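You operate a simulated robot arm through the tools that you are given. There is no shell and no other tool. Be economical: measure what you need, move in short steps, check, and stop when the job is done.

Carry out the task below with a simulated robot arm. There is one attempt and no reset: what you move stays moved.

TASK
Move sealed tub 2 from the sample turntable to the tub leak tester's pocket.
Fine: turn the knob back to PARK and put the brake on again.

It is judged by the outcome, as a careful person would: the job done as asked, and still so three seconds after it is handed in. It fails if anything else is knocked over, pushed out of place, dropped, spilled or broken.

THE ROBOT
A 7-joint arm with a two-finger parallel gripper, fixed in place. Base frame: the origin is at the foot of the arm, x ahead of it, y to its left, z up; the work surface is at about z = 819. Lengths are in mm, angles in degrees, forces in N, time in s.
With the tool pointing down near the work surface it reaches from about 240 to 680 mm from the base axis. Its first joint turns from -66.0 to 66.0 degrees. Payload 2.4 kg.
Tool frame: the origin (TCP) lies between the finger pads and is the grasp point; the fingertips stand 30 mm ahead of it; z points along the fingers, y is the line along which they close. The gripper opens to 94 mm. The fingers are 28 mm wide and 10 mm thick; the gripper's body (50 by 96 mm) begins 55 mm behind the TCP.
Orientation is that of the tool frame in the base frame, as [roll, pitch, yaw] about the fixed x, y, z axes, in that order (R = Rz(yaw) Ry(pitch) Rx(roll)). With the fingers straight down and closing along the base's y, the tool's x points along the base's -x, its y along +y and its z along -z.

THE INTERFACE
- The arm moves only by the tool servo_tool. Its arguments are lists of equal length, an entry for each row: "hand": the opening, from 0 (shut) to 1 (fully open); "delta_pos": the shift along the tool's x, y, z in mm, a list of three; "rotation": the turn, a rotation vector about the tool's x, y, z in degrees, a list of three. In form: {"hand": [hand, ...], "delta_pos": [[dx, dy, dz], ...], "rotation": [[rx, ry, rz], ...]}. A call has 1 to 8 rows; each row shifts and turns the commanded pose from where the row before left it, along the tool's axes as they then stand. A row lasts 0.2 s, in which the tool goes at most 50 mm and 8.6 degrees; a call with a longer step from one row to the next is refused whole, and so is a gripper value outside its range. A pose out of reach is approached as far as the arm can. The call stops where the force on the tool passes 40 N (or 10 N more than at its start, if that is more) or the arm is blocked; 0.2 s more then pass. The fingers move at their own pace (about 153 mm/s each) and stop on an object; they squeeze with about 43 N. The grip force told is the motor's: it shows also when the fingers shut on nothing. Time passes only in rows, and 0.2 s behind the last, so rows that do not move let the fingers close. It gives the time, the measured TCP pose, the force on the tool (base axes), the opening and the grip force at its end, in the units of the frame above (readings bear some noise).
- Cameras (640 x 400 px; columns grow to the right, rows downward): "scene" is fixed at [76.1, 487.5, 1444.2]; the picture's right is [-0.54, -0.84, 0.00], its down [-0.44, 0.29, -0.85] and it looks along [0.71, -0.46, -0.53] (base axes); focal length 360 px, centre (320, 200). "wrist" rides on the gripper at [-37, 0, -58] in the tool frame; the picture's right is [0.00, -1.00, 0.00], its down [0.97, 0.00, -0.24] and it looks along [0.24, 0.00, 0.97] (tool axes); focal length 218 px, centre (320, 200).
- snapshot(camera): a new picture of that camera. No time passes.
- locate(camera, pixels): for up to 12 pixels [column, row] of the newest picture of that camera ("zoom" is the newest enlarged one), the place [x, y, z] in the base frame of the surface seen there, good to about 2 mm, but the place of the scene camera against the robot may be out by one fixed shift of up to 25 mm in any direction. No time passes.
- inspect(camera, box): a new picture of the part [left, top, right, bottom] of that camera's present view, enlarged. No time passes.
- sign_off(): hands the job in; it is judged then, once.

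Work in short steps. Measure before you move; look again where a grasp or a placing could have gone wrong, and mend it. You have 80 turns and 34 pictures in all, the two below and enlarged ones among them. Open the gripper and draw the arm clear of the work before you hand the job in, unless the task says otherwise; then end with one line.

The tools are called after "Emit:" by a JSON object that holds its "op" and its "data". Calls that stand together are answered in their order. servo_tool: Moves the arm, as the interface text tells. Its arguments: {"type":"object","properties":{"hand":{"type":"array"},"delta_pos":{"type":"array"},"rotation":{"type":"array"}},"required":["hand","delta_pos","rotation"]} The other tools are called the same way: snapshot (camera) takes a picture; locate (camera, pixels) gives the place of the surface under pixels of a picture; inspect (camera, box) takes an enlarged picture of a part of a camera's view; sign_off () hands the job in.

At the start:

```text
clock: 0.0
tcp_pos: [415.1, 74.7, 1169.7]
tcp_rot: [180.0, 0.0, -180.0]
wrist_force: [-0.7, -0.1, 0.3]
finger_gap: 93.6
finger_force: 0.2
```

scene: 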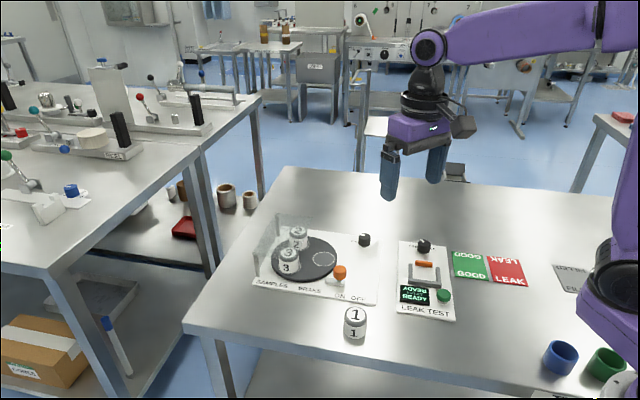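
wrist: 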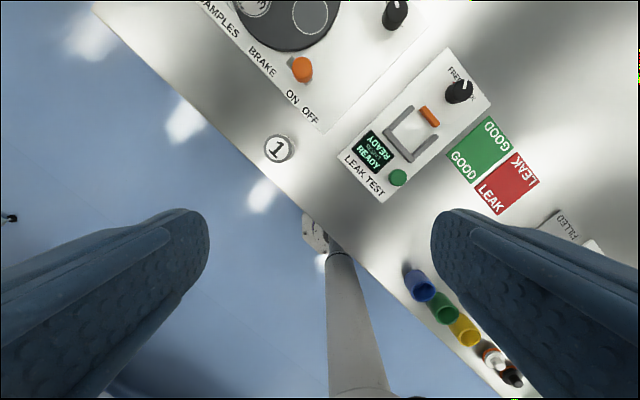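

I'll enlarge the turntable and tester in the scene view to read the knob, brake and tubs.

Emit:
{"op": "inspect", "data": {"camera": "scene", "box": [240, 205, 400, 305]}}

Emit:
{"op": "inspect", "data": {"camera": "scene", "box": [360, 225, 480, 325]}}

```text
4.00 times, centred on (320, 255) of scene
```

zoom: 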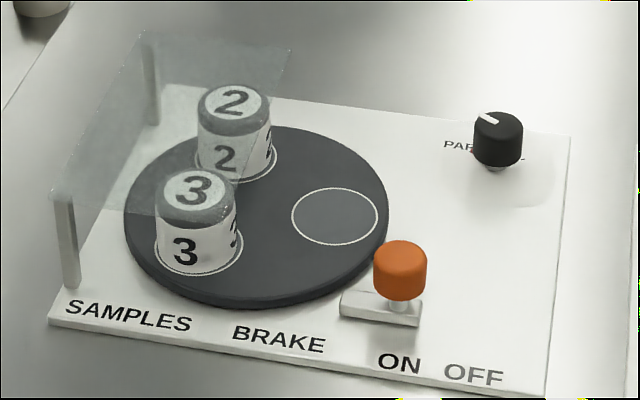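

```text
4.00 times, centred on (420, 275) of scene
```

zoom: 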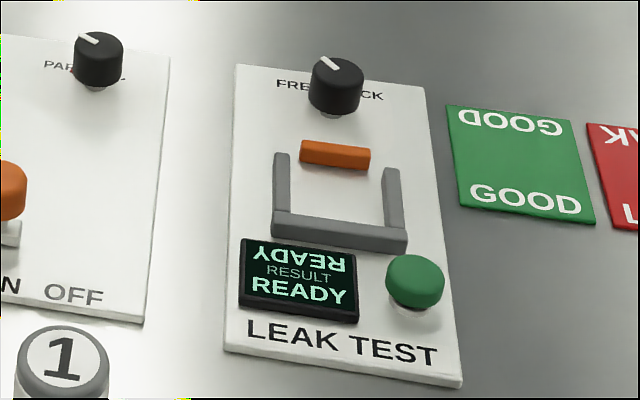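

I'll measure the key points in the wrist picture: knob (395,12), brake (302,68), pocket (412,133), tester knob (459,92), tub 1 (278,149).

Emit:
{"op": "locate", "data": {"camera": "wrist", "pixels": [[395, 10], [302, 66], [412, 135], [429, 116], [459, 90], [278, 149], [310, 15], [250, 8], [390, 125], [418, 158], [313, 115], [270, 75]]}}

Emit:
{"op": "locate", "data": {"camera": "scene", "pixels": [[364, 239], [340, 270], [424, 275], [424, 264], [424, 244], [354, 315], [323, 259], [298, 231], [287, 253], [275, 230], [312, 230], [255, 262]]}}

```text
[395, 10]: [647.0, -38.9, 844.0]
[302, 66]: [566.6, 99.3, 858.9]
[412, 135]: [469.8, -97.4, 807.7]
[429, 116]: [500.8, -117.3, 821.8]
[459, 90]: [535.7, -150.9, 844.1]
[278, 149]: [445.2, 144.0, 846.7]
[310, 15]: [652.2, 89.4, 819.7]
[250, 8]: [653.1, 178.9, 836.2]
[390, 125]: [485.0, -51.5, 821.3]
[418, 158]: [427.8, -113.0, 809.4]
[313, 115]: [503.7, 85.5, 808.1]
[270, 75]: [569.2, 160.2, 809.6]
```

```text
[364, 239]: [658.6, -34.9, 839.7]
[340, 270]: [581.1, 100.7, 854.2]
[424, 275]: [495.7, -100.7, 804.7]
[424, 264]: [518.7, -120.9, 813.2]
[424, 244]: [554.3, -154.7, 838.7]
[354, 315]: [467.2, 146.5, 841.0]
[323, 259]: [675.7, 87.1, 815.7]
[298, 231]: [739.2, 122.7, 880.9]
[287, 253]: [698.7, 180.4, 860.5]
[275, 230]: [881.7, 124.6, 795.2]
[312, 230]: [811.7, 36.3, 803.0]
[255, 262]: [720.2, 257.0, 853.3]
```

The turntable lies at the edge of the wrist view, so I move forward and left to look at it.

Emit:
{"op": "servo_tool", "data": {"hand": [1, 1, 1, 1, 1], "delta_pos": [[-40, 5, 10], [-40, 5, 10], [-40, 5, 10], [-40, 0, 10], [0, 0, 0]], "rotation": [[0, 0, 0], [0, 0, 0], [0, 0, 0], [0, 0, 0], [0, 0, 0]]}}

Emit:
{"op": "snapshot", "data": {"camera": "wrist"}}

```text
clock: 1.2
tcp_pos: [575.6, 89.3, 1130.6]
tcp_rot: [-180.0, 0.1, -180.0]
wrist_force: [0.0, 0.6, 0.4]
finger_gap: 94.0
finger_force: 0.1
```

```text
29 pictures are left
```

wrist: 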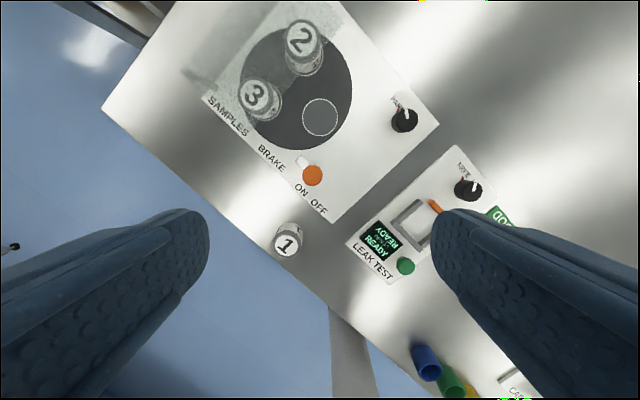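

Now I enlarge the turntable area and measure it.

Emit:
{"op": "inspect", "data": {"camera": "wrist", "box": [190, 0, 450, 220]}}

Emit:
{"op": "locate", "data": {"camera": "wrist", "pixels": [[302, 39], [254, 95], [320, 117], [404, 120], [313, 175], [295, 87], [240, 90], [351, 92], [300, 150], [297, 28], [287, 244], [412, 225]]}}

```text
1.82 times, centred on (320, 110) of wrist
```

zoom: 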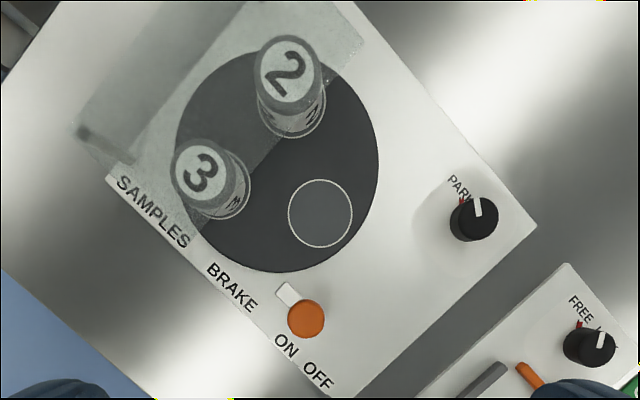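

```text
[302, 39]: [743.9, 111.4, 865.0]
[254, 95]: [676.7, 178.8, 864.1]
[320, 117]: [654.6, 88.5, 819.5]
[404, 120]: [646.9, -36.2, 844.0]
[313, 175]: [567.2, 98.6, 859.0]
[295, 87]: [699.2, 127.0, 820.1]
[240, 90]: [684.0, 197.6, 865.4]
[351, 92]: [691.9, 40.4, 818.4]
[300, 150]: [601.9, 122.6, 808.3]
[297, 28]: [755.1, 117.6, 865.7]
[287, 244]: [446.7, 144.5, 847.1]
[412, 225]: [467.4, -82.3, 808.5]
```

Disc centre is about (692,126), tub 2 is under the guard at (744,111), out of reach; the knob at (647,-36) probably turns the table. I move over the knob to read it.

Emit:
{"op": "servo_tool", "data": {"hand": [1, 1, 1, 1, 1, 1], "delta_pos": [[-15, -30, 25], [-15, -30, 25], [-15, -30, 25], [-10, -35, 30], [0, 0, 30], [0, 0, 0]], "rotation": [[0, 0, 0], [0, 0, 0], [0, 0, 0], [0, 0, 0], [0, 0, 0], [0, 0, 0]]}}

Emit:
{"op": "snapshot", "data": {"camera": "wrist"}}

```text
clock: 2.6
tcp_pos: [628.4, -35.6, 994.9]
tcp_rot: [-180.0, 0.0, 180.0]
wrist_force: [0.5, 0.2, -0.3]
finger_gap: 93.7
finger_force: 0.0
```

```text
27 pictures are left
```

wrist: 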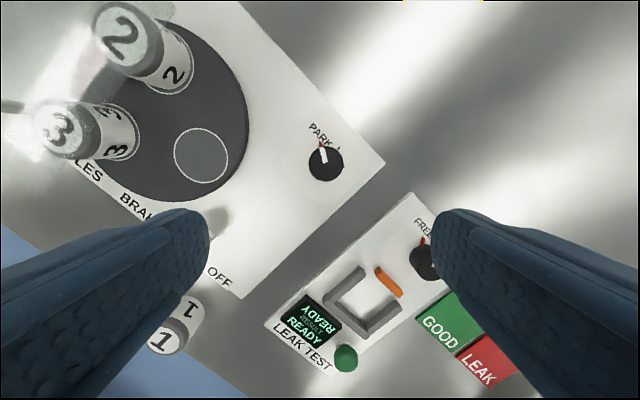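

Emit:
{"op": "inspect", "data": {"camera": "wrist", "box": [280, 100, 376, 200]}}

Emit:
{"op": "inspect", "data": {"camera": "scene", "box": [325, 215, 405, 265]}}

Emit:
{"op": "locate", "data": {"camera": "wrist", "pixels": [[326, 165], [322, 148], [318, 128], [338, 148], [326, 178], [309, 165], [343, 164], [385, 162], [230, 297], [200, 155], [174, 200], [248, 110]]}}

```text
4.00 times, centred on (328, 150) of wrist
```

zoom: 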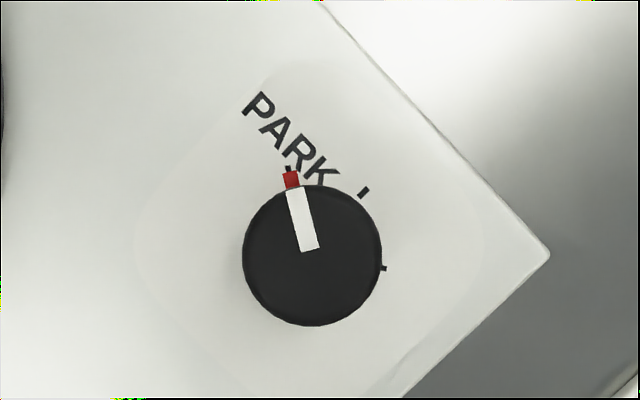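

```text
8.00 times, centred on (365, 240) of scene
```

zoom: 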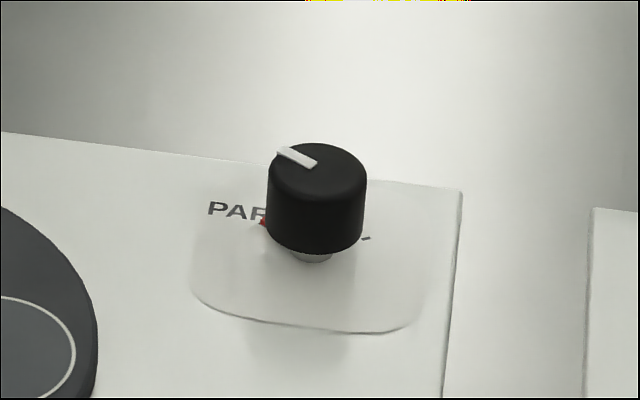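

```text
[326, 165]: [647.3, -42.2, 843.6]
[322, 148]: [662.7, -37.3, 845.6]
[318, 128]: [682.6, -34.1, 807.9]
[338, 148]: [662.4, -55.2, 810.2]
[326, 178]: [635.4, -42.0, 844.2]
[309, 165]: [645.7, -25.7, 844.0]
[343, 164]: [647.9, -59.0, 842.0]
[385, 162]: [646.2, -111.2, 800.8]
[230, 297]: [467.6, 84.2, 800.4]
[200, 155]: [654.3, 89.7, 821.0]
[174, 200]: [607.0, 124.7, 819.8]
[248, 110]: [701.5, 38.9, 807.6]
```

Knob is at (647,-42), top z 844, pointing at PARK with ticks further clockwise. Next the brake: I move to look at it closely.

Emit:
{"op": "servo_tool", "data": {"hand": [1, 1, 1, 1, 1], "delta_pos": [[20, 45, 0], [20, 45, 0], [20, 45, 10], [10, 0, 0], [0, 0, 0]], "rotation": [[0, 0, 0], [0, 0, 0], [0, 0, 0], [0, 0, 0], [0, 0, 0]]}}

Emit:
{"op": "inspect", "data": {"camera": "wrist", "box": [220, 50, 420, 250]}}

Emit:
{"op": "inspect", "data": {"camera": "scene", "box": [300, 250, 380, 305]}}

```text
refused: row 3 steps farther than a row can; nothing moved
```

```text
2.00 times, centred on (320, 150) of wrist
```

zoom: 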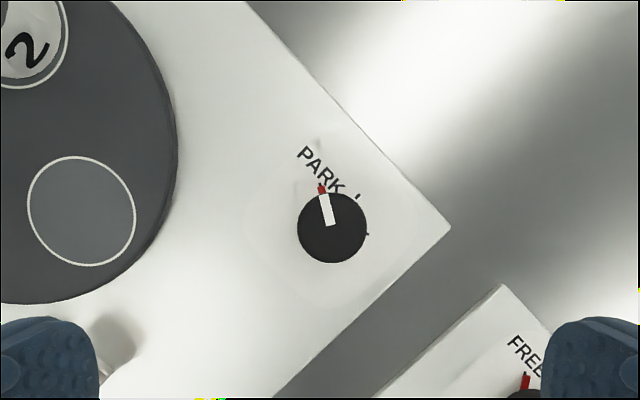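

```text
7.27 times, centred on (340, 278) of scene
```

zoom: 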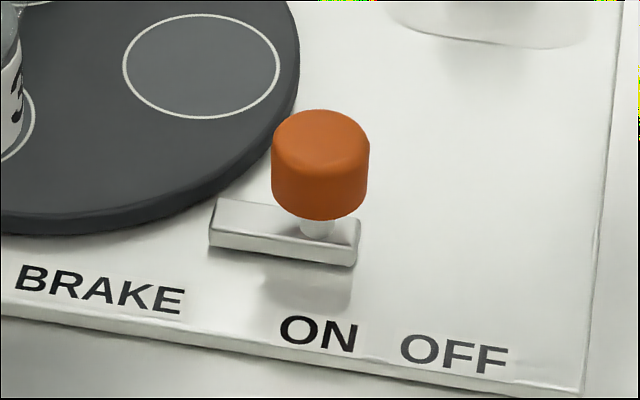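

Refused for step length; retry with shorter steps.

Emit:
{"op": "servo_tool", "data": {"hand": [1, 1, 1, 1, 1], "delta_pos": [[20, 40, 0], [20, 40, 0], [10, 40, 0], [10, 15, 0], [0, 0, 0]], "rotation": [[0, 0, 0], [0, 0, 0], [0, 0, 0], [0, 0, 0], [0, 0, 0]]}}

Emit:
{"op": "inspect", "data": {"camera": "wrist", "box": [220, 50, 420, 250]}}

```text
clock: 3.8
tcp_pos: [569.1, 100.7, 996.1]
tcp_rot: [180.0, 0.0, -179.9]
wrist_force: [0.3, -0.2, -0.8]
finger_gap: 94.1
finger_force: 0.0
```

```text
2.00 times, centred on (320, 150) of wrist
```

zoom: 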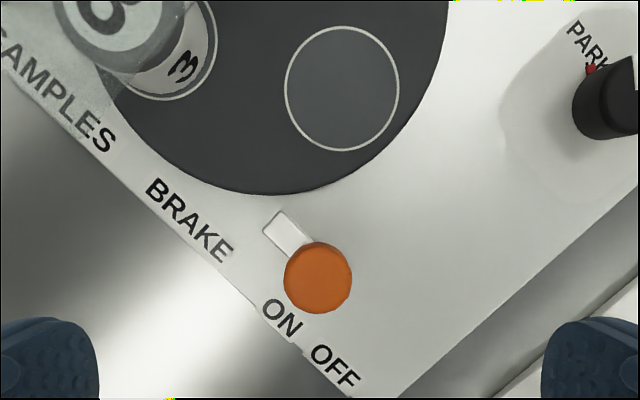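

Emit:
{"op": "locate", "data": {"camera": "zoom", "pixels": [[318, 275], [290, 290], [348, 262], [266, 228], [278, 213], [307, 237], [281, 318], [337, 367], [342, 88], [190, 220], [330, 310], [230, 190]]}}

```text
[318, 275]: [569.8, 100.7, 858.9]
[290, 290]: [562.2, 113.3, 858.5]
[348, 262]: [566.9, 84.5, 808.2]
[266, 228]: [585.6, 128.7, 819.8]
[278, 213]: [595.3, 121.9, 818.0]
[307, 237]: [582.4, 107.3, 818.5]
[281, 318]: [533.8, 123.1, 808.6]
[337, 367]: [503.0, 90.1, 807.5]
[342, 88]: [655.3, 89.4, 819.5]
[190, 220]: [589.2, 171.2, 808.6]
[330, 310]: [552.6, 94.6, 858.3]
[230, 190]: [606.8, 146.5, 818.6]
```

The orange knob is centred at (567,99), radius ~16, top 859; OFF lies along (-0.68,-0.73). I rotate 43° so the fingers close along that direction and descend to hover.

Emit:
{"op": "servo_tool", "data": {"hand": [0.65, 0.65, 0.65, 0.65, 0.65, 0.65, 0.65], "delta_pos": [[1.5, -1.5, 20], [0, 0, 20], [0, 0, 20], [0, 0, 20], [0, 0, 15], [0, 0, 0], [0, 0, 0]], "rotation": [[0, 0, 8.5], [0, 0, 8.5], [0, 0, 8.5], [0, 0, 8.5], [0, 0, 8.5], [0, 0, 0], [0, 0, 0]]}}

Emit:
{"op": "snapshot", "data": {"camera": "wrist"}}

```text
clock: 5.4
tcp_pos: [567.9, 98.1, 899.5]
tcp_rot: [-179.9, 0.0, 137.4]
wrist_force: [0.5, -0.4, -0.6]
finger_gap: 61.1
finger_force: 0.0
```

```text
21 pictures are left
```

wrist: 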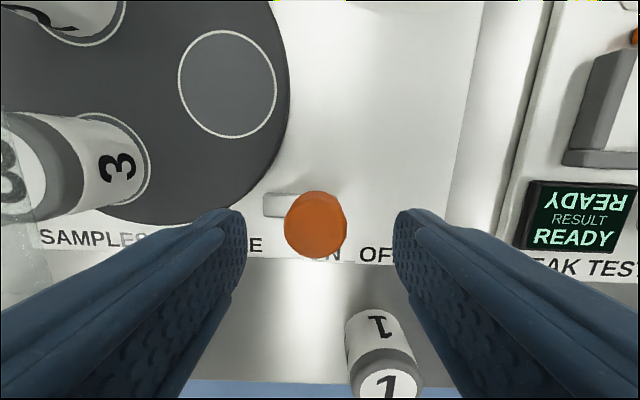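

Aligned with the panel; descend to z≈862 and close on the brake knob.

Emit:
{"op": "servo_tool", "data": {"hand": [0.65, 0.65, 0.65, 0.1, 0.1, 0.1], "delta_pos": [[0, 0, 15], [0, 0, 15], [0, 0, 7], [0, 0, 0], [0, 0, 0], [0, 0, 0]], "rotation": [[0, 0, 0], [0, 0, 0], [0, 0, 0], [0, 0, 0], [0, 0, 0], [0, 0, 0]]}}

```text
clock: 6.8
tcp_pos: [568.4, 98.6, 862.4]
tcp_rot: [180.0, 0.1, 137.5]
wrist_force: [-1.7, 0.9, -1.9]
finger_gap: 31.7
finger_force: 45.0
```

Gripped (31.7 mm). Pull 16 mm toward OFF (tool -y) and watch the force.

Emit:
{"op": "servo_tool", "data": {"hand": [0.1, 0.1, 0.1, 0.1], "delta_pos": [[0, -4, 0], [0, -4, 0], [0, -4, 0], [0, -4, 0]], "rotation": [[0, 0, 0], [0, 0, 0], [0, 0, 0], [0, 0, 0]]}}

```text
clock: 7.8
tcp_pos: [556.6, 87.1, 862.4]
tcp_rot: [179.9, 0.0, 137.5]
wrist_force: [-5.7, 6.9, -0.3]
finger_gap: 31.9
finger_force: 45.2
```

It moves, with a growing sideways force of ~9 N; look at what the mechanism does.

Emit:
{"op": "inspect", "data": {"camera": "scene", "box": [280, 230, 400, 305]}}

Emit:
{"op": "snapshot", "data": {"camera": "wrist"}}

```text
5.33 times, centred on (340, 268) of scene
```

zoom: 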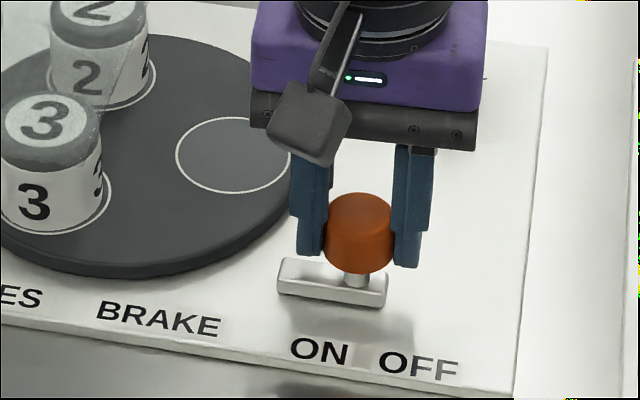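

```text
19 pictures are left
```

wrist: 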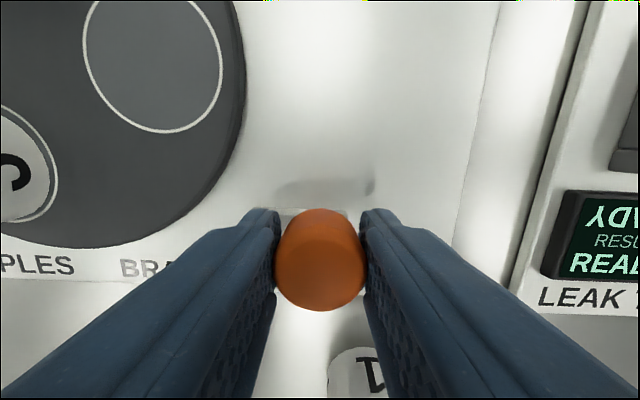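

The bar slides with the knob, so it is a slide; the path deviates slightly toward tool +x. Continue with a small correction.

Emit:
{"op": "servo_tool", "data": {"hand": [0.1, 0.1, 0.1, 0.1], "delta_pos": [[1, -3, 0], [0.3, -3, 0], [0.3, -3, 0], [0.3, -3, 0]], "rotation": [[0, 0, 0], [0, 0, 0], [0, 0, 0], [0, 0, 0]]}}

```text
clock: 8.8
tcp_pos: [547.7, 77.8, 863.0]
tcp_rot: [180.0, 0.0, 137.5]
wrist_force: [-0.4, 2.1, 5.8]
finger_gap: 31.5
finger_force: 44.4
```

Moved 29 mm, little resistance. Continue.

Emit:
{"op": "servo_tool", "data": {"hand": [0.1, 0.1, 0.1, 0.1], "delta_pos": [[0.2, -3, 0], [0.2, -3, 0], [0.2, -3, 0], [0.2, -3, 0]], "rotation": [[0, 0, 0], [0, 0, 0], [0, 0, 0], [0, 0, 0]]}}

Emit:
{"op": "inspect", "data": {"camera": "scene", "box": [280, 230, 400, 305]}}

```text
clock: 9.9
tcp_pos: [544.0, 74.3, 862.7]
tcp_rot: [179.2, 0.7, 137.7]
wrist_force: [8.5, 3.3, -11.2]
finger_gap: 32.0
finger_force: 44.9
stopped in row 4: the force on the tool passed its limit (the readings are from after the stop); the commanded pose is now the measured one
```

```text
5.33 times, centred on (340, 268) of scene
```

zoom: 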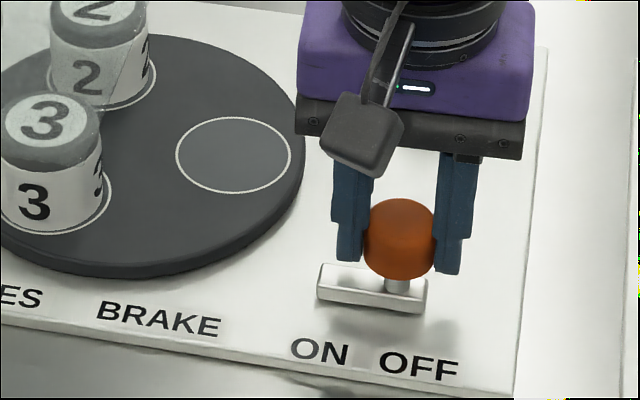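

The slide reached its stop at OFF (34 mm travel). Release, lift, and travel toward the knob.

Emit:
{"op": "servo_tool", "data": {"hand": [0.65, 0.65, 0.65, 0.65, 0.65, 0.65, 0.65, 0.65], "delta_pos": [[0, 0, 0], [0, 0, 0], [0, 0, -30], [0, 0, -30], [-39, -4, 0], [-39, -4, 0], [-39, -4, 0], [-38, -3, 0]], "rotation": [[0, 0, 0], [0, 0, 0], [0, 0, 0], [0, 0, 0], [0, 0, 0], [0, 0, 0], [0, 0, 0], [0, 0, 0]]}}

Emit:
{"op": "servo_tool", "data": {"hand": [0.65, 0.65, 0.65, 0.65, 0.65, 0.65, 0.65], "delta_pos": [[0, 0, 0], [0, 0, 0], [0, 0, 0], [0, 0, 0], [0, 0, 0], [0, 0, 0], [0, 0, 0]], "rotation": [[0, 0, -8.5], [0, 0, -8.5], [0, 0, -8.5], [0, 0, -8.5], [0, 0, -8.5], [0, 0, 0], [0, 0, 0]]}}

Emit:
{"op": "snapshot", "data": {"camera": "wrist"}}

```text
clock: 11.7
tcp_pos: [647.2, -42.5, 924.0]
tcp_rot: [179.4, 0.5, 137.7]
wrist_force: [-0.1, 0.3, 0.2]
finger_gap: 61.0
finger_force: 0.0
```

```text
clock: 13.3
tcp_pos: [647.4, -41.8, 924.0]
tcp_rot: [179.8, 0.8, -179.8]
wrist_force: [0.3, -0.2, 0.1]
finger_gap: 61.1
finger_force: 0.1
```

```text
17 pictures are left
```

wrist: 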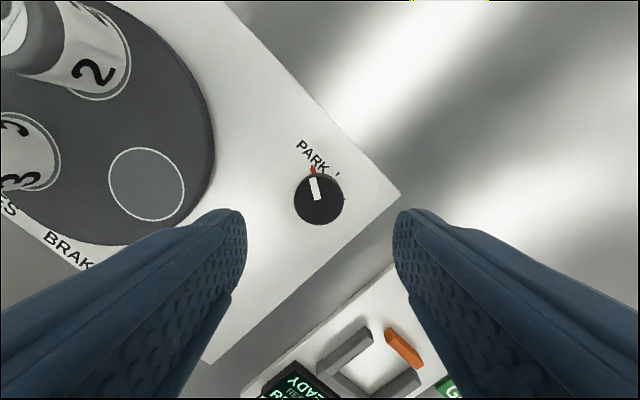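

Knob is centred between the fingers (319,200). Descend to z≈851 and grip.

Emit:
{"op": "servo_tool", "data": {"hand": [0.65, 0.65, 0.65, 0.65, 0.1, 0.1, 0.1], "delta_pos": [[0, 0, 25], [0, 0, 25], [0, 0, 15], [0, 0, 8], [0, 0, 0], [0, 0, 0], [0, 0, 0]], "rotation": [[0, -0.8, 0], [0, 0, 0], [0, 0, 0], [0, 0, 0], [0, 0, 0], [0, 0, 0], [0, 0, 0]]}}

```text
clock: 14.9
tcp_pos: [648.7, -40.9, 851.9]
tcp_rot: [179.8, 1.6, -179.7]
wrist_force: [-0.5, 2.2, -3.8]
finger_gap: 32.7
finger_force: 44.8
```

Gripped at 32.7 mm. Turn clockwise in small steps.

Emit:
{"op": "servo_tool", "data": {"hand": [0.1, 0.1, 0.1, 0.1, 0.1], "delta_pos": [[0, 0, 0], [0, 0, 0], [0, 0, 0], [0, 0, 0], [0, 0, 0]], "rotation": [[0, 0, 6], [0, 0, 6], [0, 0, 6], [0, 0, 6], [0, 0, 6]]}}

Emit:
{"op": "inspect", "data": {"camera": "scene", "box": [240, 205, 400, 305]}}

```text
clock: 16.1
tcp_pos: [648.3, -41.8, 852.2]
tcp_rot: [179.0, 1.4, 150.1]
wrist_force: [0.8, 5.5, -2.5]
finger_gap: 32.8
finger_force: 45.3
```

```text
4.00 times, centred on (320, 255) of scene
```

zoom: 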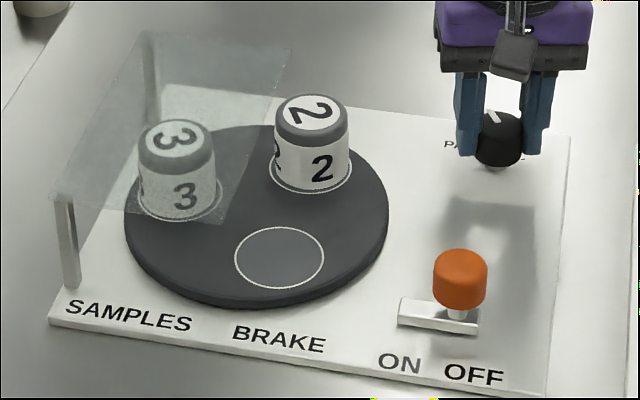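

The table follows the knob clockwise, roughly 2:1. Continue to about 54°.

Emit:
{"op": "servo_tool", "data": {"hand": [0.1, 0.1, 0.1, 0.1, 0.1], "delta_pos": [[0, 0, 0], [0, 0, 0], [0, 0, 0], [0, 0, 0], [0, 0, 0]], "rotation": [[0, 0, 6], [0, 0, 6], [0, 0, 6], [0, 0, 6], [0, 0, 0]]}}

Emit:
{"op": "inspect", "data": {"camera": "scene", "box": [240, 205, 400, 305]}}

```text
clock: 17.3
tcp_pos: [647.8, -41.5, 852.3]
tcp_rot: [178.6, 0.7, 126.0]
wrist_force: [1.9, 7.2, 0.3]
finger_gap: 33.4
finger_force: 44.6
```

```text
4.00 times, centred on (320, 255) of scene
```

zoom: 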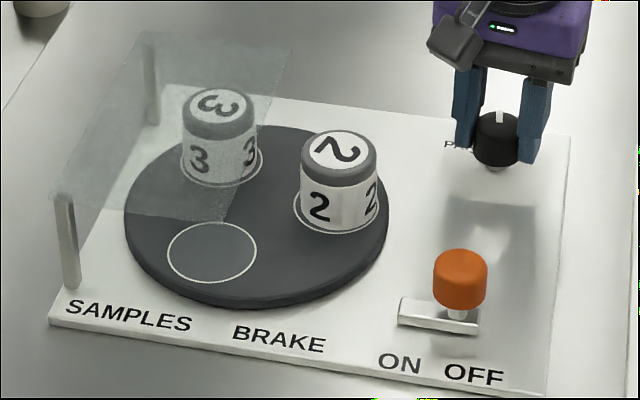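

Tub 2 is almost at the open slot position; 5° more, then release and lift.

Emit:
{"op": "servo_tool", "data": {"hand": [0.1, 0.1, 0.65, 0.65, 0.65, 0.65, 0.65], "delta_pos": [[0, 0, 0], [0, 0, 0], [0, 0, 0], [0, 0, 0], [0, 0, -25], [0, 0, -35], [0, 0, 0]], "rotation": [[0, 0, 5], [0, 0, 0], [0, 0, 0], [0, 0, 0], [0, 0, 0], [0, 0, 0], [0, 0, 0]]}}

Emit:
{"op": "inspect", "data": {"camera": "scene", "box": [240, 205, 400, 305]}}

```text
clock: 18.9
tcp_pos: [647.0, -40.8, 911.3]
tcp_rot: [178.5, 0.7, 121.2]
wrist_force: [-0.2, 0.2, 0.5]
finger_gap: 61.0
finger_force: 0.0
```

```text
4.00 times, centred on (320, 255) of scene
```

zoom: 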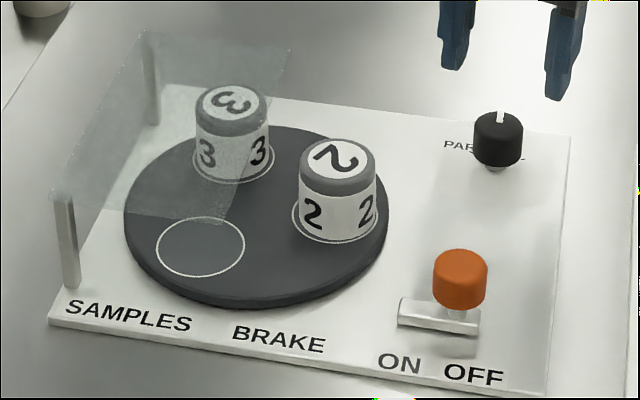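

Tub 2 stays at the front slot. Lift and rotate back to yaw 180, then go over the tub to measure.

Emit:
{"op": "servo_tool", "data": {"hand": [1, 1, 1, 1, 1, 1, 1, 1], "delta_pos": [[0, 0, -20], [0, 0, -20], [0, 0, -20], [0, 0, 0], [0, 0, 0], [0, 0, 0], [0, 0, 0], [0, 0, 0]], "rotation": [[0, 0, -8.4], [0, 0, -8.4], [0, 0, -8.4], [0, 0, -8.4], [0, 0, -8.4], [0, 0, -8.4], [0, 0, -8.4], [0, 0, 0]]}}

Emit:
{"op": "servo_tool", "data": {"hand": [1, 1, 1, 1, 1], "delta_pos": [[0, 35, 0], [0, 35, 0], [0, 35, 0], [0, 22, 0], [0, 0, 0]], "rotation": [[0, 0, 0], [0, 0, 0], [0, 0, 0], [0, 0, 0], [0, 0, 0]]}}

Emit:
{"op": "snapshot", "data": {"camera": "wrist"}}

```text
clock: 20.7
tcp_pos: [644.0, -42.4, 970.7]
tcp_rot: [179.8, 1.7, -180.0]
wrist_force: [0.4, -0.8, 1.2]
finger_gap: 93.9
finger_force: 0.1
```

```text
clock: 21.9
tcp_pos: [644.1, 83.8, 972.6]
tcp_rot: [179.8, 1.7, 180.0]
wrist_force: [0.5, -0.2, 0.9]
finger_gap: 94.2
finger_force: 0.1
```

```text
13 pictures are left
```

wrist: 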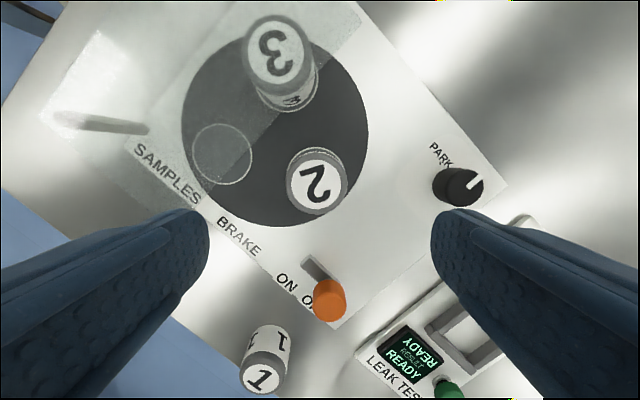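

Measure tub 2's top (centre ~(316,182)), guard edge and pocket points.

Emit:
{"op": "locate", "data": {"camera": "wrist", "pixels": [[316, 182], [290, 183], [341, 183], [316, 208], [316, 158], [270, 137], [165, 185], [240, 150], [468, 335], [440, 325], [490, 355], [458, 313]]}}

Emit:
{"op": "locate", "data": {"camera": "scene", "pixels": [[424, 275], [412, 270], [438, 272], [411, 262], [440, 265], [424, 285], [410, 283], [440, 285], [424, 263], [418, 262], [430, 265], [424, 270]]}}

```text
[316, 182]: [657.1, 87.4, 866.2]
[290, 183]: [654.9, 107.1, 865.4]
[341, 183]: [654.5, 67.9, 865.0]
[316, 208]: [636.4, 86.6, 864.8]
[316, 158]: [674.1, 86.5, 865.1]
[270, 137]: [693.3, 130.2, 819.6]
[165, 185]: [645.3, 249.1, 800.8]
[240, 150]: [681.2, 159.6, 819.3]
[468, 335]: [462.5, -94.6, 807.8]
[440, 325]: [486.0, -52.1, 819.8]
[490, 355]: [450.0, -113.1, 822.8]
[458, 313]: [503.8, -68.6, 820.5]
```

```text
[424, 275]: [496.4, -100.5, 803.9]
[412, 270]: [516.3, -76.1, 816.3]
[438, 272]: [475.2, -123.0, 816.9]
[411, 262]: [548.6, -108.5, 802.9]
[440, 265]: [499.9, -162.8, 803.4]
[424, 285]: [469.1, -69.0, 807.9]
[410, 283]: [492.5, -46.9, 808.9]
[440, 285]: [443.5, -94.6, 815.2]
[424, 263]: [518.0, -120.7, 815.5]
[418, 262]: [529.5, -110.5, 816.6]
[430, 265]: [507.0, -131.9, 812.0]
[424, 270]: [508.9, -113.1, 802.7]
```

Tub 2 centre ≈(655.5,87.4), top 866, Ø≈40; triangulated guard roof z≈871 with its edge 54 mm inboard — clear with a 66 mm opening. Level the tool and descend to z≈867 in stages.

Emit:
{"op": "servo_tool", "data": {"hand": [0.7, 0.7, 0.7, 0.7, 0.7], "delta_pos": [[-6, 2, 0], [-5, 1.5, 0], [0, 0, 30], [0, 0, 30], [0, 0, 0]], "rotation": [[0, 1.7, 0], [0, 0, 0], [0, 0, 0], [0, 0, 0], [0, 0, 0]]}}

Emit:
{"op": "snapshot", "data": {"camera": "wrist"}}

```text
clock: 23.1
tcp_pos: [655.5, 87.8, 911.5]
tcp_rot: [179.8, -0.1, 180.0]
wrist_force: [0.7, 0.0, -0.6]
finger_gap: 65.8
finger_force: 0.1
```

```text
12 pictures are left
```

wrist: 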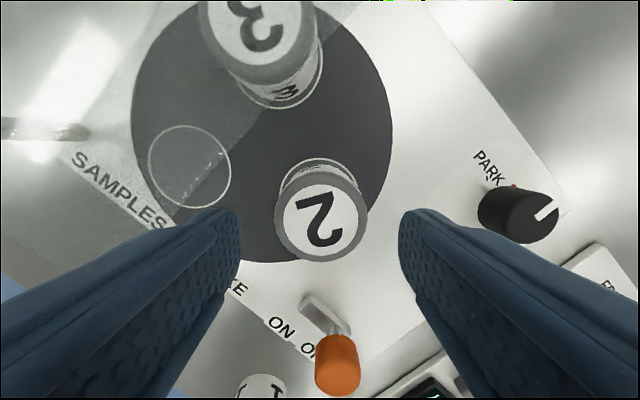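

Centred at column 321. Descend 44 mm and close.

Emit:
{"op": "servo_tool", "data": {"hand": [0.7, 0.7, 0.7, 0.3, 0.3, 0.3], "delta_pos": [[0, 0, 20], [0, 0, 16], [0, 0, 8], [0, 0, 0], [0, 0, 0], [0, 0, 0]], "rotation": [[0, 0, 0], [0, 0, 0], [0, 0, 0], [0, 0, 0], [0, 0, 0], [0, 0, 0]]}}

```text
clock: 24.5
tcp_pos: [655.7, 88.8, 868.4]
tcp_rot: [179.8, -0.1, 180.0]
wrist_force: [-1.2, -0.7, 0.2]
finger_gap: 47.7
finger_force: 43.5
```

Gripped at 47.7 mm. Lift straight up 90 mm and check it holds.

Emit:
{"op": "servo_tool", "data": {"hand": [0.3, 0.3, 0.3, 0.3, 0.3, 0.3], "delta_pos": [[0, 0, -5], [0, 0, -15], [0, 0, -25], [0, 0, -30], [0, 0, -25], [0, 0, 0]], "rotation": [[0, 0, 0], [0, 0, 0], [0, 0, 0], [0, 0, 0], [0, 0, 0], [0, 0, 0]]}}

Emit:
{"op": "servo_tool", "data": {"hand": [0.3, 0.3, 0.3, 0.3, 0.3, 0.3, 0.3, 0.3], "delta_pos": [[20, -16, 0], [32, -26, 0], [32, -26, 0], [35, -26, 0], [35, -26, 0], [32, -26, 0], [25, -20, 0], [15, -14, 0]], "rotation": [[0, 0, 0], [0, 0, 0], [0, 0, 0], [0, 0, 0], [0, 0, 0], [0, 0, 0], [0, 0, 0], [0, 0, 0]]}}

Emit:
{"op": "snapshot", "data": {"camera": "wrist"}}

```text
clock: 25.9
tcp_pos: [655.8, 89.5, 968.3]
tcp_rot: [179.8, -0.1, -180.0]
wrist_force: [0.2, -0.3, -0.2]
finger_gap: 48.0
finger_force: 42.9
```

```text
clock: 27.7
tcp_pos: [429.5, -91.5, 967.0]
tcp_rot: [179.8, 0.0, -180.0]
wrist_force: [1.4, 0.6, -0.3]
finger_gap: 47.5
finger_force: 42.8
```

```text
11 pictures are left
```

wrist: 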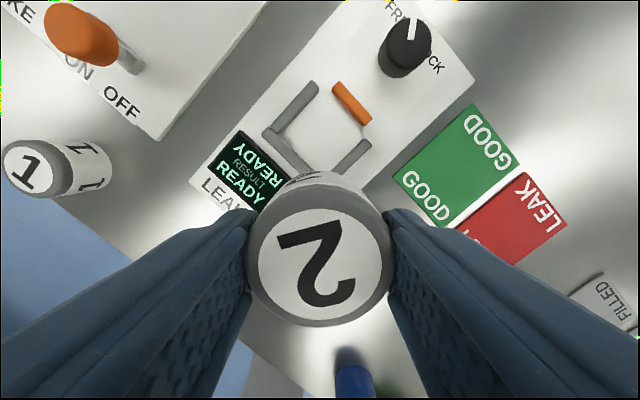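

Measure the pocket's walls: left wall (312,85)-(275,127), right wall (366,145)-(340,170), front wall (268,135)-(300,165), orange bar (337,87)-(367,120).

Emit:
{"op": "locate", "data": {"camera": "wrist", "pixels": [[310, 85], [293, 104], [317, 92], [281, 132], [268, 132], [290, 150], [367, 143], [350, 160], [362, 141], [338, 85], [368, 120], [347, 107]]}}

Emit:
{"op": "inspect", "data": {"camera": "wrist", "box": [250, 70, 390, 190]}}

```text
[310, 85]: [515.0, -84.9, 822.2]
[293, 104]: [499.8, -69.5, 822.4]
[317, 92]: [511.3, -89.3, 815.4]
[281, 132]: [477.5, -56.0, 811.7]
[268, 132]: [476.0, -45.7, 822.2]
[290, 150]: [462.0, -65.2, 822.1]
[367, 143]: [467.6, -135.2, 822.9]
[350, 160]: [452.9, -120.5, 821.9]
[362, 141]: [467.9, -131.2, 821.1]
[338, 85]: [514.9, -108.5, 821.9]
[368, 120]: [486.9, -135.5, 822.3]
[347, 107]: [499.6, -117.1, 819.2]
```

```text
3.33 times, centred on (320, 130) of wrist
```

zoom: 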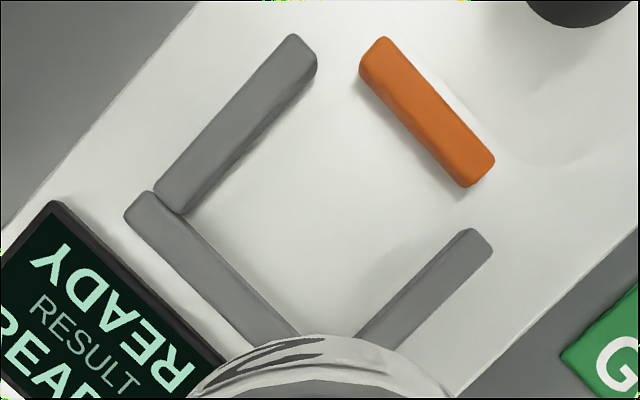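

Emit:
{"op": "locate", "data": {"camera": "zoom", "pixels": [[290, 45], [230, 115], [175, 185], [275, 100], [145, 205], [205, 262], [225, 260], [270, 320], [470, 240], [400, 310], [378, 50], [430, 110]]}}

Emit:
{"op": "locate", "data": {"camera": "zoom", "pixels": [[470, 170], [420, 140], [370, 80], [265, 100], [255, 110], [205, 170], [440, 255], [410, 285], [190, 225], [250, 290], [320, 200], [360, 200]]}}

```text
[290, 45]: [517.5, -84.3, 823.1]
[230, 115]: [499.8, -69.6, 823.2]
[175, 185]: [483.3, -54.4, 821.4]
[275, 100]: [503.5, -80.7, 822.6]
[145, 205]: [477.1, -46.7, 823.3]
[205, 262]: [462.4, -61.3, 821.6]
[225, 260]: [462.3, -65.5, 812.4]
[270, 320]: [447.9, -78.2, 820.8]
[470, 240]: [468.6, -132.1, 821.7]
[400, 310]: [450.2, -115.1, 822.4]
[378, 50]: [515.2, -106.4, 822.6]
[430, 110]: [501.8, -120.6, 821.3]
```

```text
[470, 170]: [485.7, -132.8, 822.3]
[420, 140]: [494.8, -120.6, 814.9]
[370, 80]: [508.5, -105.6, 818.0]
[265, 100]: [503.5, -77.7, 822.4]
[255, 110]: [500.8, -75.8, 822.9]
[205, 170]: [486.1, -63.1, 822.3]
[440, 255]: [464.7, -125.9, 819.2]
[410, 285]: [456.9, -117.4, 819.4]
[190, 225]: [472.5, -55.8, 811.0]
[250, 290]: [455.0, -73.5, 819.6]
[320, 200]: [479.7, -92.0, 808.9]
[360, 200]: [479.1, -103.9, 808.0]
```

Pocket inner space is about 58×60 mm, centred at (477,-96), floor 808, walls 822. Move over it and descend to z≈872 (tub base ~15 mm above floor).

Emit:
{"op": "servo_tool", "data": {"hand": [0.3, 0.3, 0.3, 0.3, 0.3, 0.3, 0.3], "delta_pos": [[-24, -2, 0], [-23.5, -2.3, 0], [0, 0, 30], [0, 0, 30], [0, 0, 20], [0, 0, 10], [0, 0, 0]], "rotation": [[0, 0, 0], [0, 0, 0], [0, 0, 0], [0, 0, 0], [0, 0, 0], [0, 0, 0], [0, 0, 0]]}}

Emit:
{"op": "inspect", "data": {"camera": "scene", "box": [360, 225, 480, 325]}}

```text
clock: 29.3
tcp_pos: [477.0, -95.7, 878.1]
tcp_rot: [179.9, 0.0, -180.0]
wrist_force: [0.6, 0.4, -0.3]
finger_gap: 47.5
finger_force: 43.0
```

```text
4.00 times, centred on (420, 275) of scene
```

zoom: 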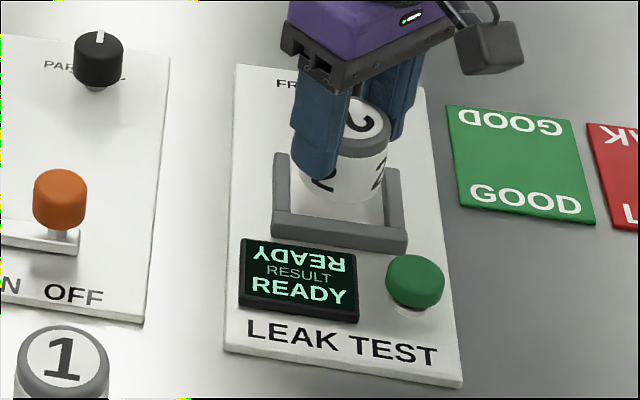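

Tub hangs centred above the pocket. Lower in small steps to z≈857.

Emit:
{"op": "servo_tool", "data": {"hand": [0.3, 0.3, 0.3, 0.3, 0.3, 0.3], "delta_pos": [[0, 0, 7], [0, 0, 5], [0, 0, 4], [0, 0, 3], [0, 0, 2], [0, 0, 0]], "rotation": [[0, 0, 0], [0, 0, 0], [0, 0, 0], [0, 0, 0], [0, 0, 0], [0, 0, 0]]}}

```text
clock: 30.7
tcp_pos: [477.3, -94.6, 857.5]
tcp_rot: [179.8, 0.1, 180.0]
wrist_force: [0.1, -0.4, -0.8]
finger_gap: 47.6
finger_force: 43.1
```

Emit:
{"op": "servo_tool", "data": {"hand": [0.3, 0.3, 0.3], "delta_pos": [[0, 0, 0.8], [0, 0, 0.7], [0, 0, 0]], "rotation": [[0, 0, 0], [0, 0, 0], [0, 0, 0]]}}

```text
clock: 31.5
tcp_pos: [477.6, -95.7, 856.0]
tcp_rot: [179.7, 0.0, 180.0]
wrist_force: [-7.3, 2.4, 31.2]
finger_gap: 47.6
finger_force: 43.2
```

Contact (31 N up): the tub stands on the floor. Ease up a little, open, and lift clear.

Emit:
{"op": "servo_tool", "data": {"hand": [0.3, 0.65, 0.65, 0.65, 0.65, 0.65, 0.65], "delta_pos": [[0, 0, -0.8], [0, 0, 0], [0, 0, 0], [0, 0, -15], [0, 0, -35], [0, 0, -40], [0, 0, 0]], "rotation": [[0, 0, 0], [0, 0, 0], [0, 0, 0], [0, 0, 0], [0, 0, 0], [0, 0, 0], [0, 0, 0]]}}

Emit:
{"op": "snapshot", "data": {"camera": "wrist"}}

```text
clock: 33.1
tcp_pos: [476.8, -95.7, 945.8]
tcp_rot: [179.8, -0.1, -180.0]
wrist_force: [0.5, 0.2, -0.4]
finger_gap: 61.1
finger_force: 0.1
```

```text
8 pictures are left
```

wrist: 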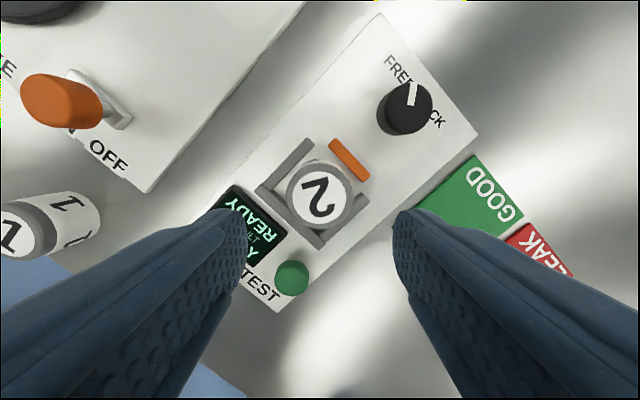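

Tub 2 stands in the pocket. Now go over the turntable knob and rotate to yaw ~121 for turning it back.

Emit:
{"op": "servo_tool", "data": {"hand": [0.65, 0.65, 0.65, 0.65, 0.65], "delta_pos": [[-43, 13.5, 0], [-43, 13.5, 0], [-43, 13.5, 10], [-42, 13.5, 10], [0, 0, 0]], "rotation": [[0, 0, 0], [0, 0, 0], [0, 0, 0], [0, 0, 0], [0, 0, 0]]}}

Emit:
{"op": "servo_tool", "data": {"hand": [0.65, 0.65, 0.65, 0.65, 0.65, 0.65, 0.65, 0.65], "delta_pos": [[0, 0, 0], [0, 0, 0], [0, 0, 0], [0, 0, 0], [0, 0, 0], [0, 0, 0], [0, 0, 0], [0, 0, 0]], "rotation": [[0, 0, 8.4], [0, 0, 8.4], [0, 0, 8.4], [0, 0, 8.4], [0, 0, 8.4], [0, 0, 8.4], [0, 0, 8.4], [0, 0, 0]]}}

Emit:
{"op": "inspect", "data": {"camera": "wrist", "box": [220, 100, 420, 300]}}

```text
clock: 34.3
tcp_pos: [646.9, -41.8, 927.4]
tcp_rot: [179.8, -0.1, 180.0]
wrist_force: [0.6, 0.6, 0.9]
finger_gap: 61.2
finger_force: 0.1
```

```text
clock: 36.1
tcp_pos: [647.5, -42.1, 927.2]
tcp_rot: [180.0, -0.2, 121.1]
wrist_force: [0.1, 0.3, -0.1]
finger_gap: 60.9
finger_force: 0.0
```

```text
2.00 times, centred on (320, 200) of wrist
```

zoom: 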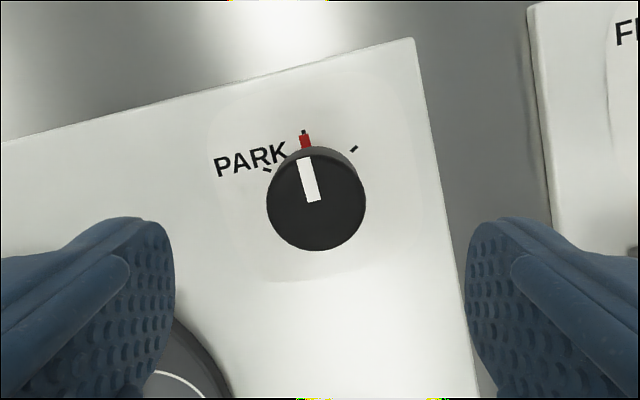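

Pointer sits on the tick after PARK. Descend, grip and turn back counter-clockwise 59°.

Emit:
{"op": "servo_tool", "data": {"hand": [0.65, 0.65, 0.65, 0.65, 0.1, 0.1, 0.1], "delta_pos": [[0, 0, 25], [0, 0, 25], [0, 0, 17], [0, 0, 8], [0, 0, 0], [0, 0, 0], [0, 0, 0]], "rotation": [[0, 0, 0], [0, 0, 0], [0, 0, 0], [0, 0, 0], [0, 0, 0], [0, 0, 0], [0, 0, 0]]}}

Emit:
{"op": "servo_tool", "data": {"hand": [0.1, 0.1, 0.1, 0.1, 0.1, 0.1, 0.1, 0.1], "delta_pos": [[0, 0, 0], [0, 0, 0], [0, 0, 0], [0, 0, 0], [0, 0, 0], [0, 0, 0], [0, 0, 0], [0, 0, 0]], "rotation": [[0, 0, -6], [0, 0, -6], [0, 0, -6], [0, 0, -6], [0, 0, -6], [0, 0, -6], [0, 0, -6], [0, 0, -6]]}}

```text
clock: 37.7
tcp_pos: [648.5, -40.0, 850.7]
tcp_rot: [179.7, -0.1, 121.2]
wrist_force: [12.0, 2.9, -10.6]
finger_gap: 33.0
finger_force: 45.4
```

```text
clock: 39.5
tcp_pos: [649.4, -40.3, 851.2]
tcp_rot: [179.8, -0.2, 169.4]
wrist_force: [8.9, 7.8, -14.3]
finger_gap: 32.5
finger_force: 45.2
```

48° done; 11° more, then pause.

Emit:
{"op": "servo_tool", "data": {"hand": [0.1, 0.1, 0.1], "delta_pos": [[0, 0, 0], [0, 0, 0], [0, 0, 0]], "rotation": [[0, 0, -5.5], [0, 0, -5.2], [0, 0, 0]]}}

Emit:
{"op": "servo_tool", "data": {"hand": [0.65, 0.65, 0.65, 0.65, 0.65], "delta_pos": [[0, 0, 0], [0, 0, 0], [0, 0, -30], [0, 0, -45], [0, 0, 0]], "rotation": [[0, 0, 0], [0, 0, 0], [0, 0, 0], [0, 0, 0], [0, 0, 0]]}}

Emit:
{"op": "snapshot", "data": {"camera": "wrist"}}

```text
clock: 40.3
tcp_pos: [648.7, -40.7, 850.7]
tcp_rot: [179.8, -0.1, 180.0]
wrist_force: [12.5, 9.0, -18.5]
finger_gap: 32.7
finger_force: 45.5
```

```text
clock: 41.5
tcp_pos: [648.7, -41.6, 927.2]
tcp_rot: [179.7, -0.1, 179.9]
wrist_force: [0.8, -0.7, -0.4]
finger_gap: 61.1
finger_force: 0.2
```

```text
6 pictures are left
```

wrist: 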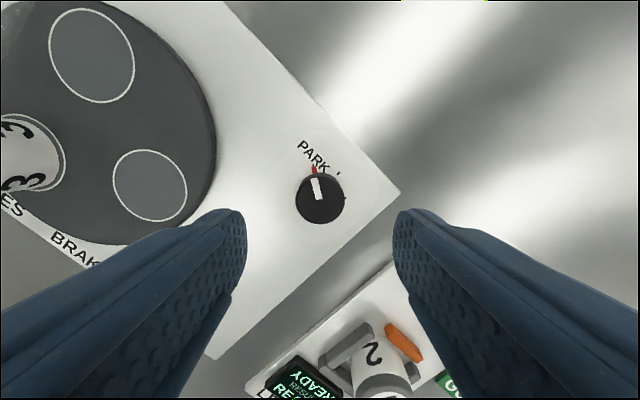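

Emit:
{"op": "inspect", "data": {"camera": "wrist", "box": [280, 130, 360, 230]}}

```text
4.00 times, centred on (320, 180) of wrist
```

zoom: 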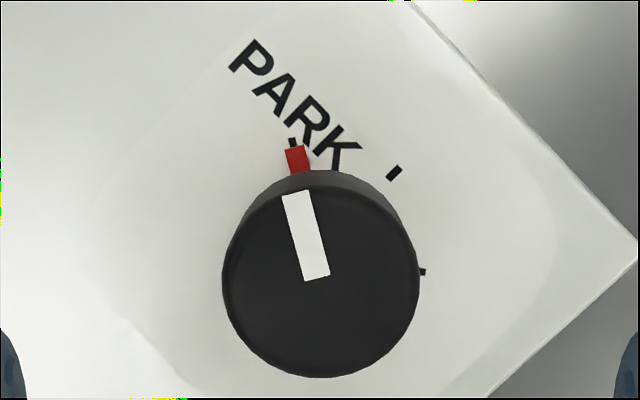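

Pointer and red tip line up with the PARK tick as originally. Now go to the brake knob (~(545,75)) and rotate to yaw 137.5.

Emit:
{"op": "servo_tool", "data": {"hand": [0.7, 0.7, 0.7, 0.7, 0.7], "delta_pos": [[26, 29, 0], [26, 29, 0], [26, 29, 0], [25.7, 29.6, 0], [0, 0, 0]], "rotation": [[0, 0, 0], [0, 0, 0], [0, 0, 0], [0, 0, 0], [0, 0, 0]]}}

Emit:
{"op": "servo_tool", "data": {"hand": [0.7, 0.7, 0.7, 0.7, 0.7, 0.7], "delta_pos": [[0, 0, 0], [0, 0, 0], [0, 0, 0], [0, 0, 15], [0, 0, 12], [0, 0, 0]], "rotation": [[0, 0, 8.5], [0, 0, 8.5], [0, 0, 8.5], [0, 0, 8.5], [0, 0, 8.5], [0, 0, 0]]}}

Emit:
{"op": "snapshot", "data": {"camera": "wrist"}}

```text
clock: 42.7
tcp_pos: [543.3, 75.2, 926.6]
tcp_rot: [179.7, 0.1, 179.8]
wrist_force: [0.2, 0.2, 0.5]
finger_gap: 65.8
finger_force: 0.0
```

```text
clock: 44.1
tcp_pos: [545.3, 75.0, 899.3]
tcp_rot: [180.0, -0.1, 137.1]
wrist_force: [-0.1, 0.0, -0.3]
finger_gap: 65.6
finger_force: 0.0
```

```text
4 pictures are left
```

wrist: 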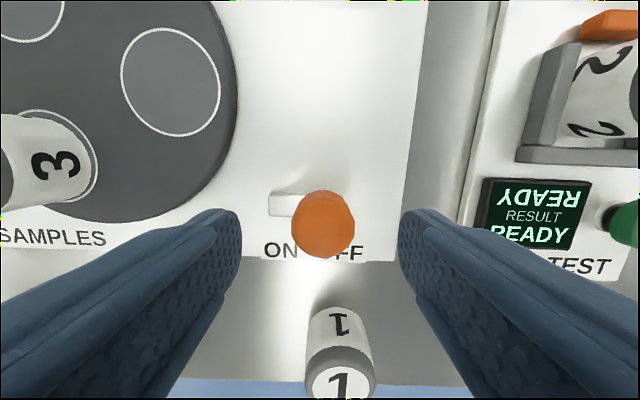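

Centred at column 323. Descend 37 mm and close.

Emit:
{"op": "servo_tool", "data": {"hand": [0.7, 0.7, 0.7, 0.1, 0.1, 0.1], "delta_pos": [[0, 0, 15], [0, 0, 15], [0, 0, 7], [0, 0, 0], [0, 0, 0], [0, 0, 0]], "rotation": [[0, 0, 0], [0, 0, 0], [0, 0, 0], [0, 0, 0], [0, 0, 0], [0, 0, 0]]}}

Emit:
{"op": "servo_tool", "data": {"hand": [0.1, 0.1, 0.1, 0.1, 0.1, 0.1], "delta_pos": [[-0.3, 4, 0], [-0.3, 4, 0], [-0.3, 4, 0], [-0.3, 4, 0], [-0.3, 4, 0], [-0.3, 4, 0]], "rotation": [[0, 0, 0], [0, 0, 0], [0, 0, 0], [0, 0, 0], [0, 0, 0], [0, 0, 0]]}}

```text
clock: 45.5
tcp_pos: [545.3, 75.7, 861.6]
tcp_rot: [179.9, -0.2, 137.3]
wrist_force: [0.5, -1.3, -2.0]
finger_gap: 32.0
finger_force: 44.5
```

```text
clock: 46.9
tcp_pos: [561.9, 91.8, 862.6]
tcp_rot: [-179.9, -0.2, 137.4]
wrist_force: [-3.5, 1.3, -8.9]
finger_gap: 31.8
finger_force: 44.7
```

Moved 23 mm; ~9 mm remain to the ON stop at about (568.4,98.6). Push until it stops.

Emit:
{"op": "servo_tool", "data": {"hand": [0.1, 0.1, 0.1, 0.1, 0.1, 0.1], "delta_pos": [[0, 3, 0], [0, 3, 0], [0, 2, 0], [0, 2, 0], [0, 2, 0], [0, 1, 0]], "rotation": [[0, 0, 0], [0, 0, 0], [0, 0, 0], [0, 0, 0], [0, 0, 0], [0, 0, 0]]}}

```text
clock: 48.3
tcp_pos: [569.6, 99.2, 862.0]
tcp_rot: [-179.9, -0.3, 137.3]
wrist_force: [-18.9, -5.3, -4.8]
finger_gap: 31.7
finger_force: 45.0
```

At the ON stop (position as at the start, resisting force ~17 N). Release, lift and retreat.

Emit:
{"op": "servo_tool", "data": {"hand": [0.65, 0.65, 0.65, 0.65, 0.65, 0.65, 0.65, 0.65], "delta_pos": [[0, 0, 0], [0, 0, 0], [0, 0, -30], [0, 0, -40], [0, 0, -40], [0, 0, -40], [35, -20, 0], [35, -20, 0]], "rotation": [[0, 0, 0], [0, 0, 0], [0, 0, 0], [0, 0, 0], [0, 0, 0], [0, 0, 0], [0, 0, 0], [0, 0, 0]]}}

Emit:
{"op": "inspect", "data": {"camera": "scene", "box": [240, 205, 400, 305]}}

Emit:
{"op": "snapshot", "data": {"camera": "scene"}}

```text
clock: 50.1
tcp_pos: [492.6, 120.5, 1013.3]
tcp_rot: [179.9, -0.1, 137.4]
wrist_force: [-0.7, 0.0, 0.3]
finger_gap: 61.0
finger_force: 0.1
```

```text
4.00 times, centred on (320, 255) of scene
```

zoom: 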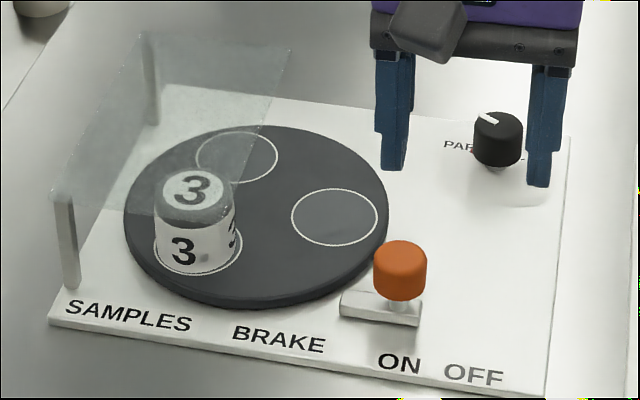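

```text
2 pictures are left
```

scene: 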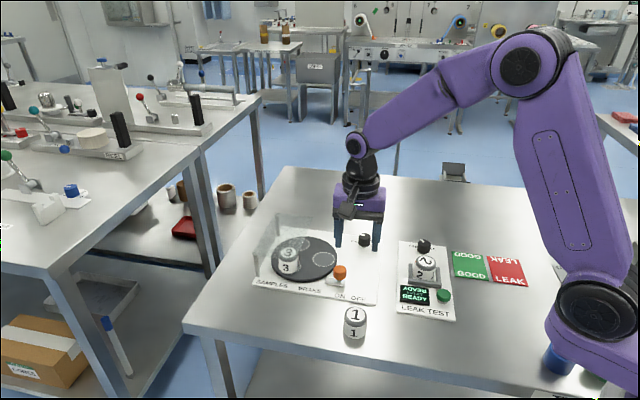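

Everything matches the start state: knob at PARK, brake ON, and tub 2 stands in the tester pocket with the arm clear. I'm handing the job in.

Emit:
{"op": "sign_off", "data": {}}

```text
The job is handed in.
```

Tub 2 is in the leak tester's pocket, the turntable knob is back at PARK, the brake is on, and the arm is clear with the gripper open.
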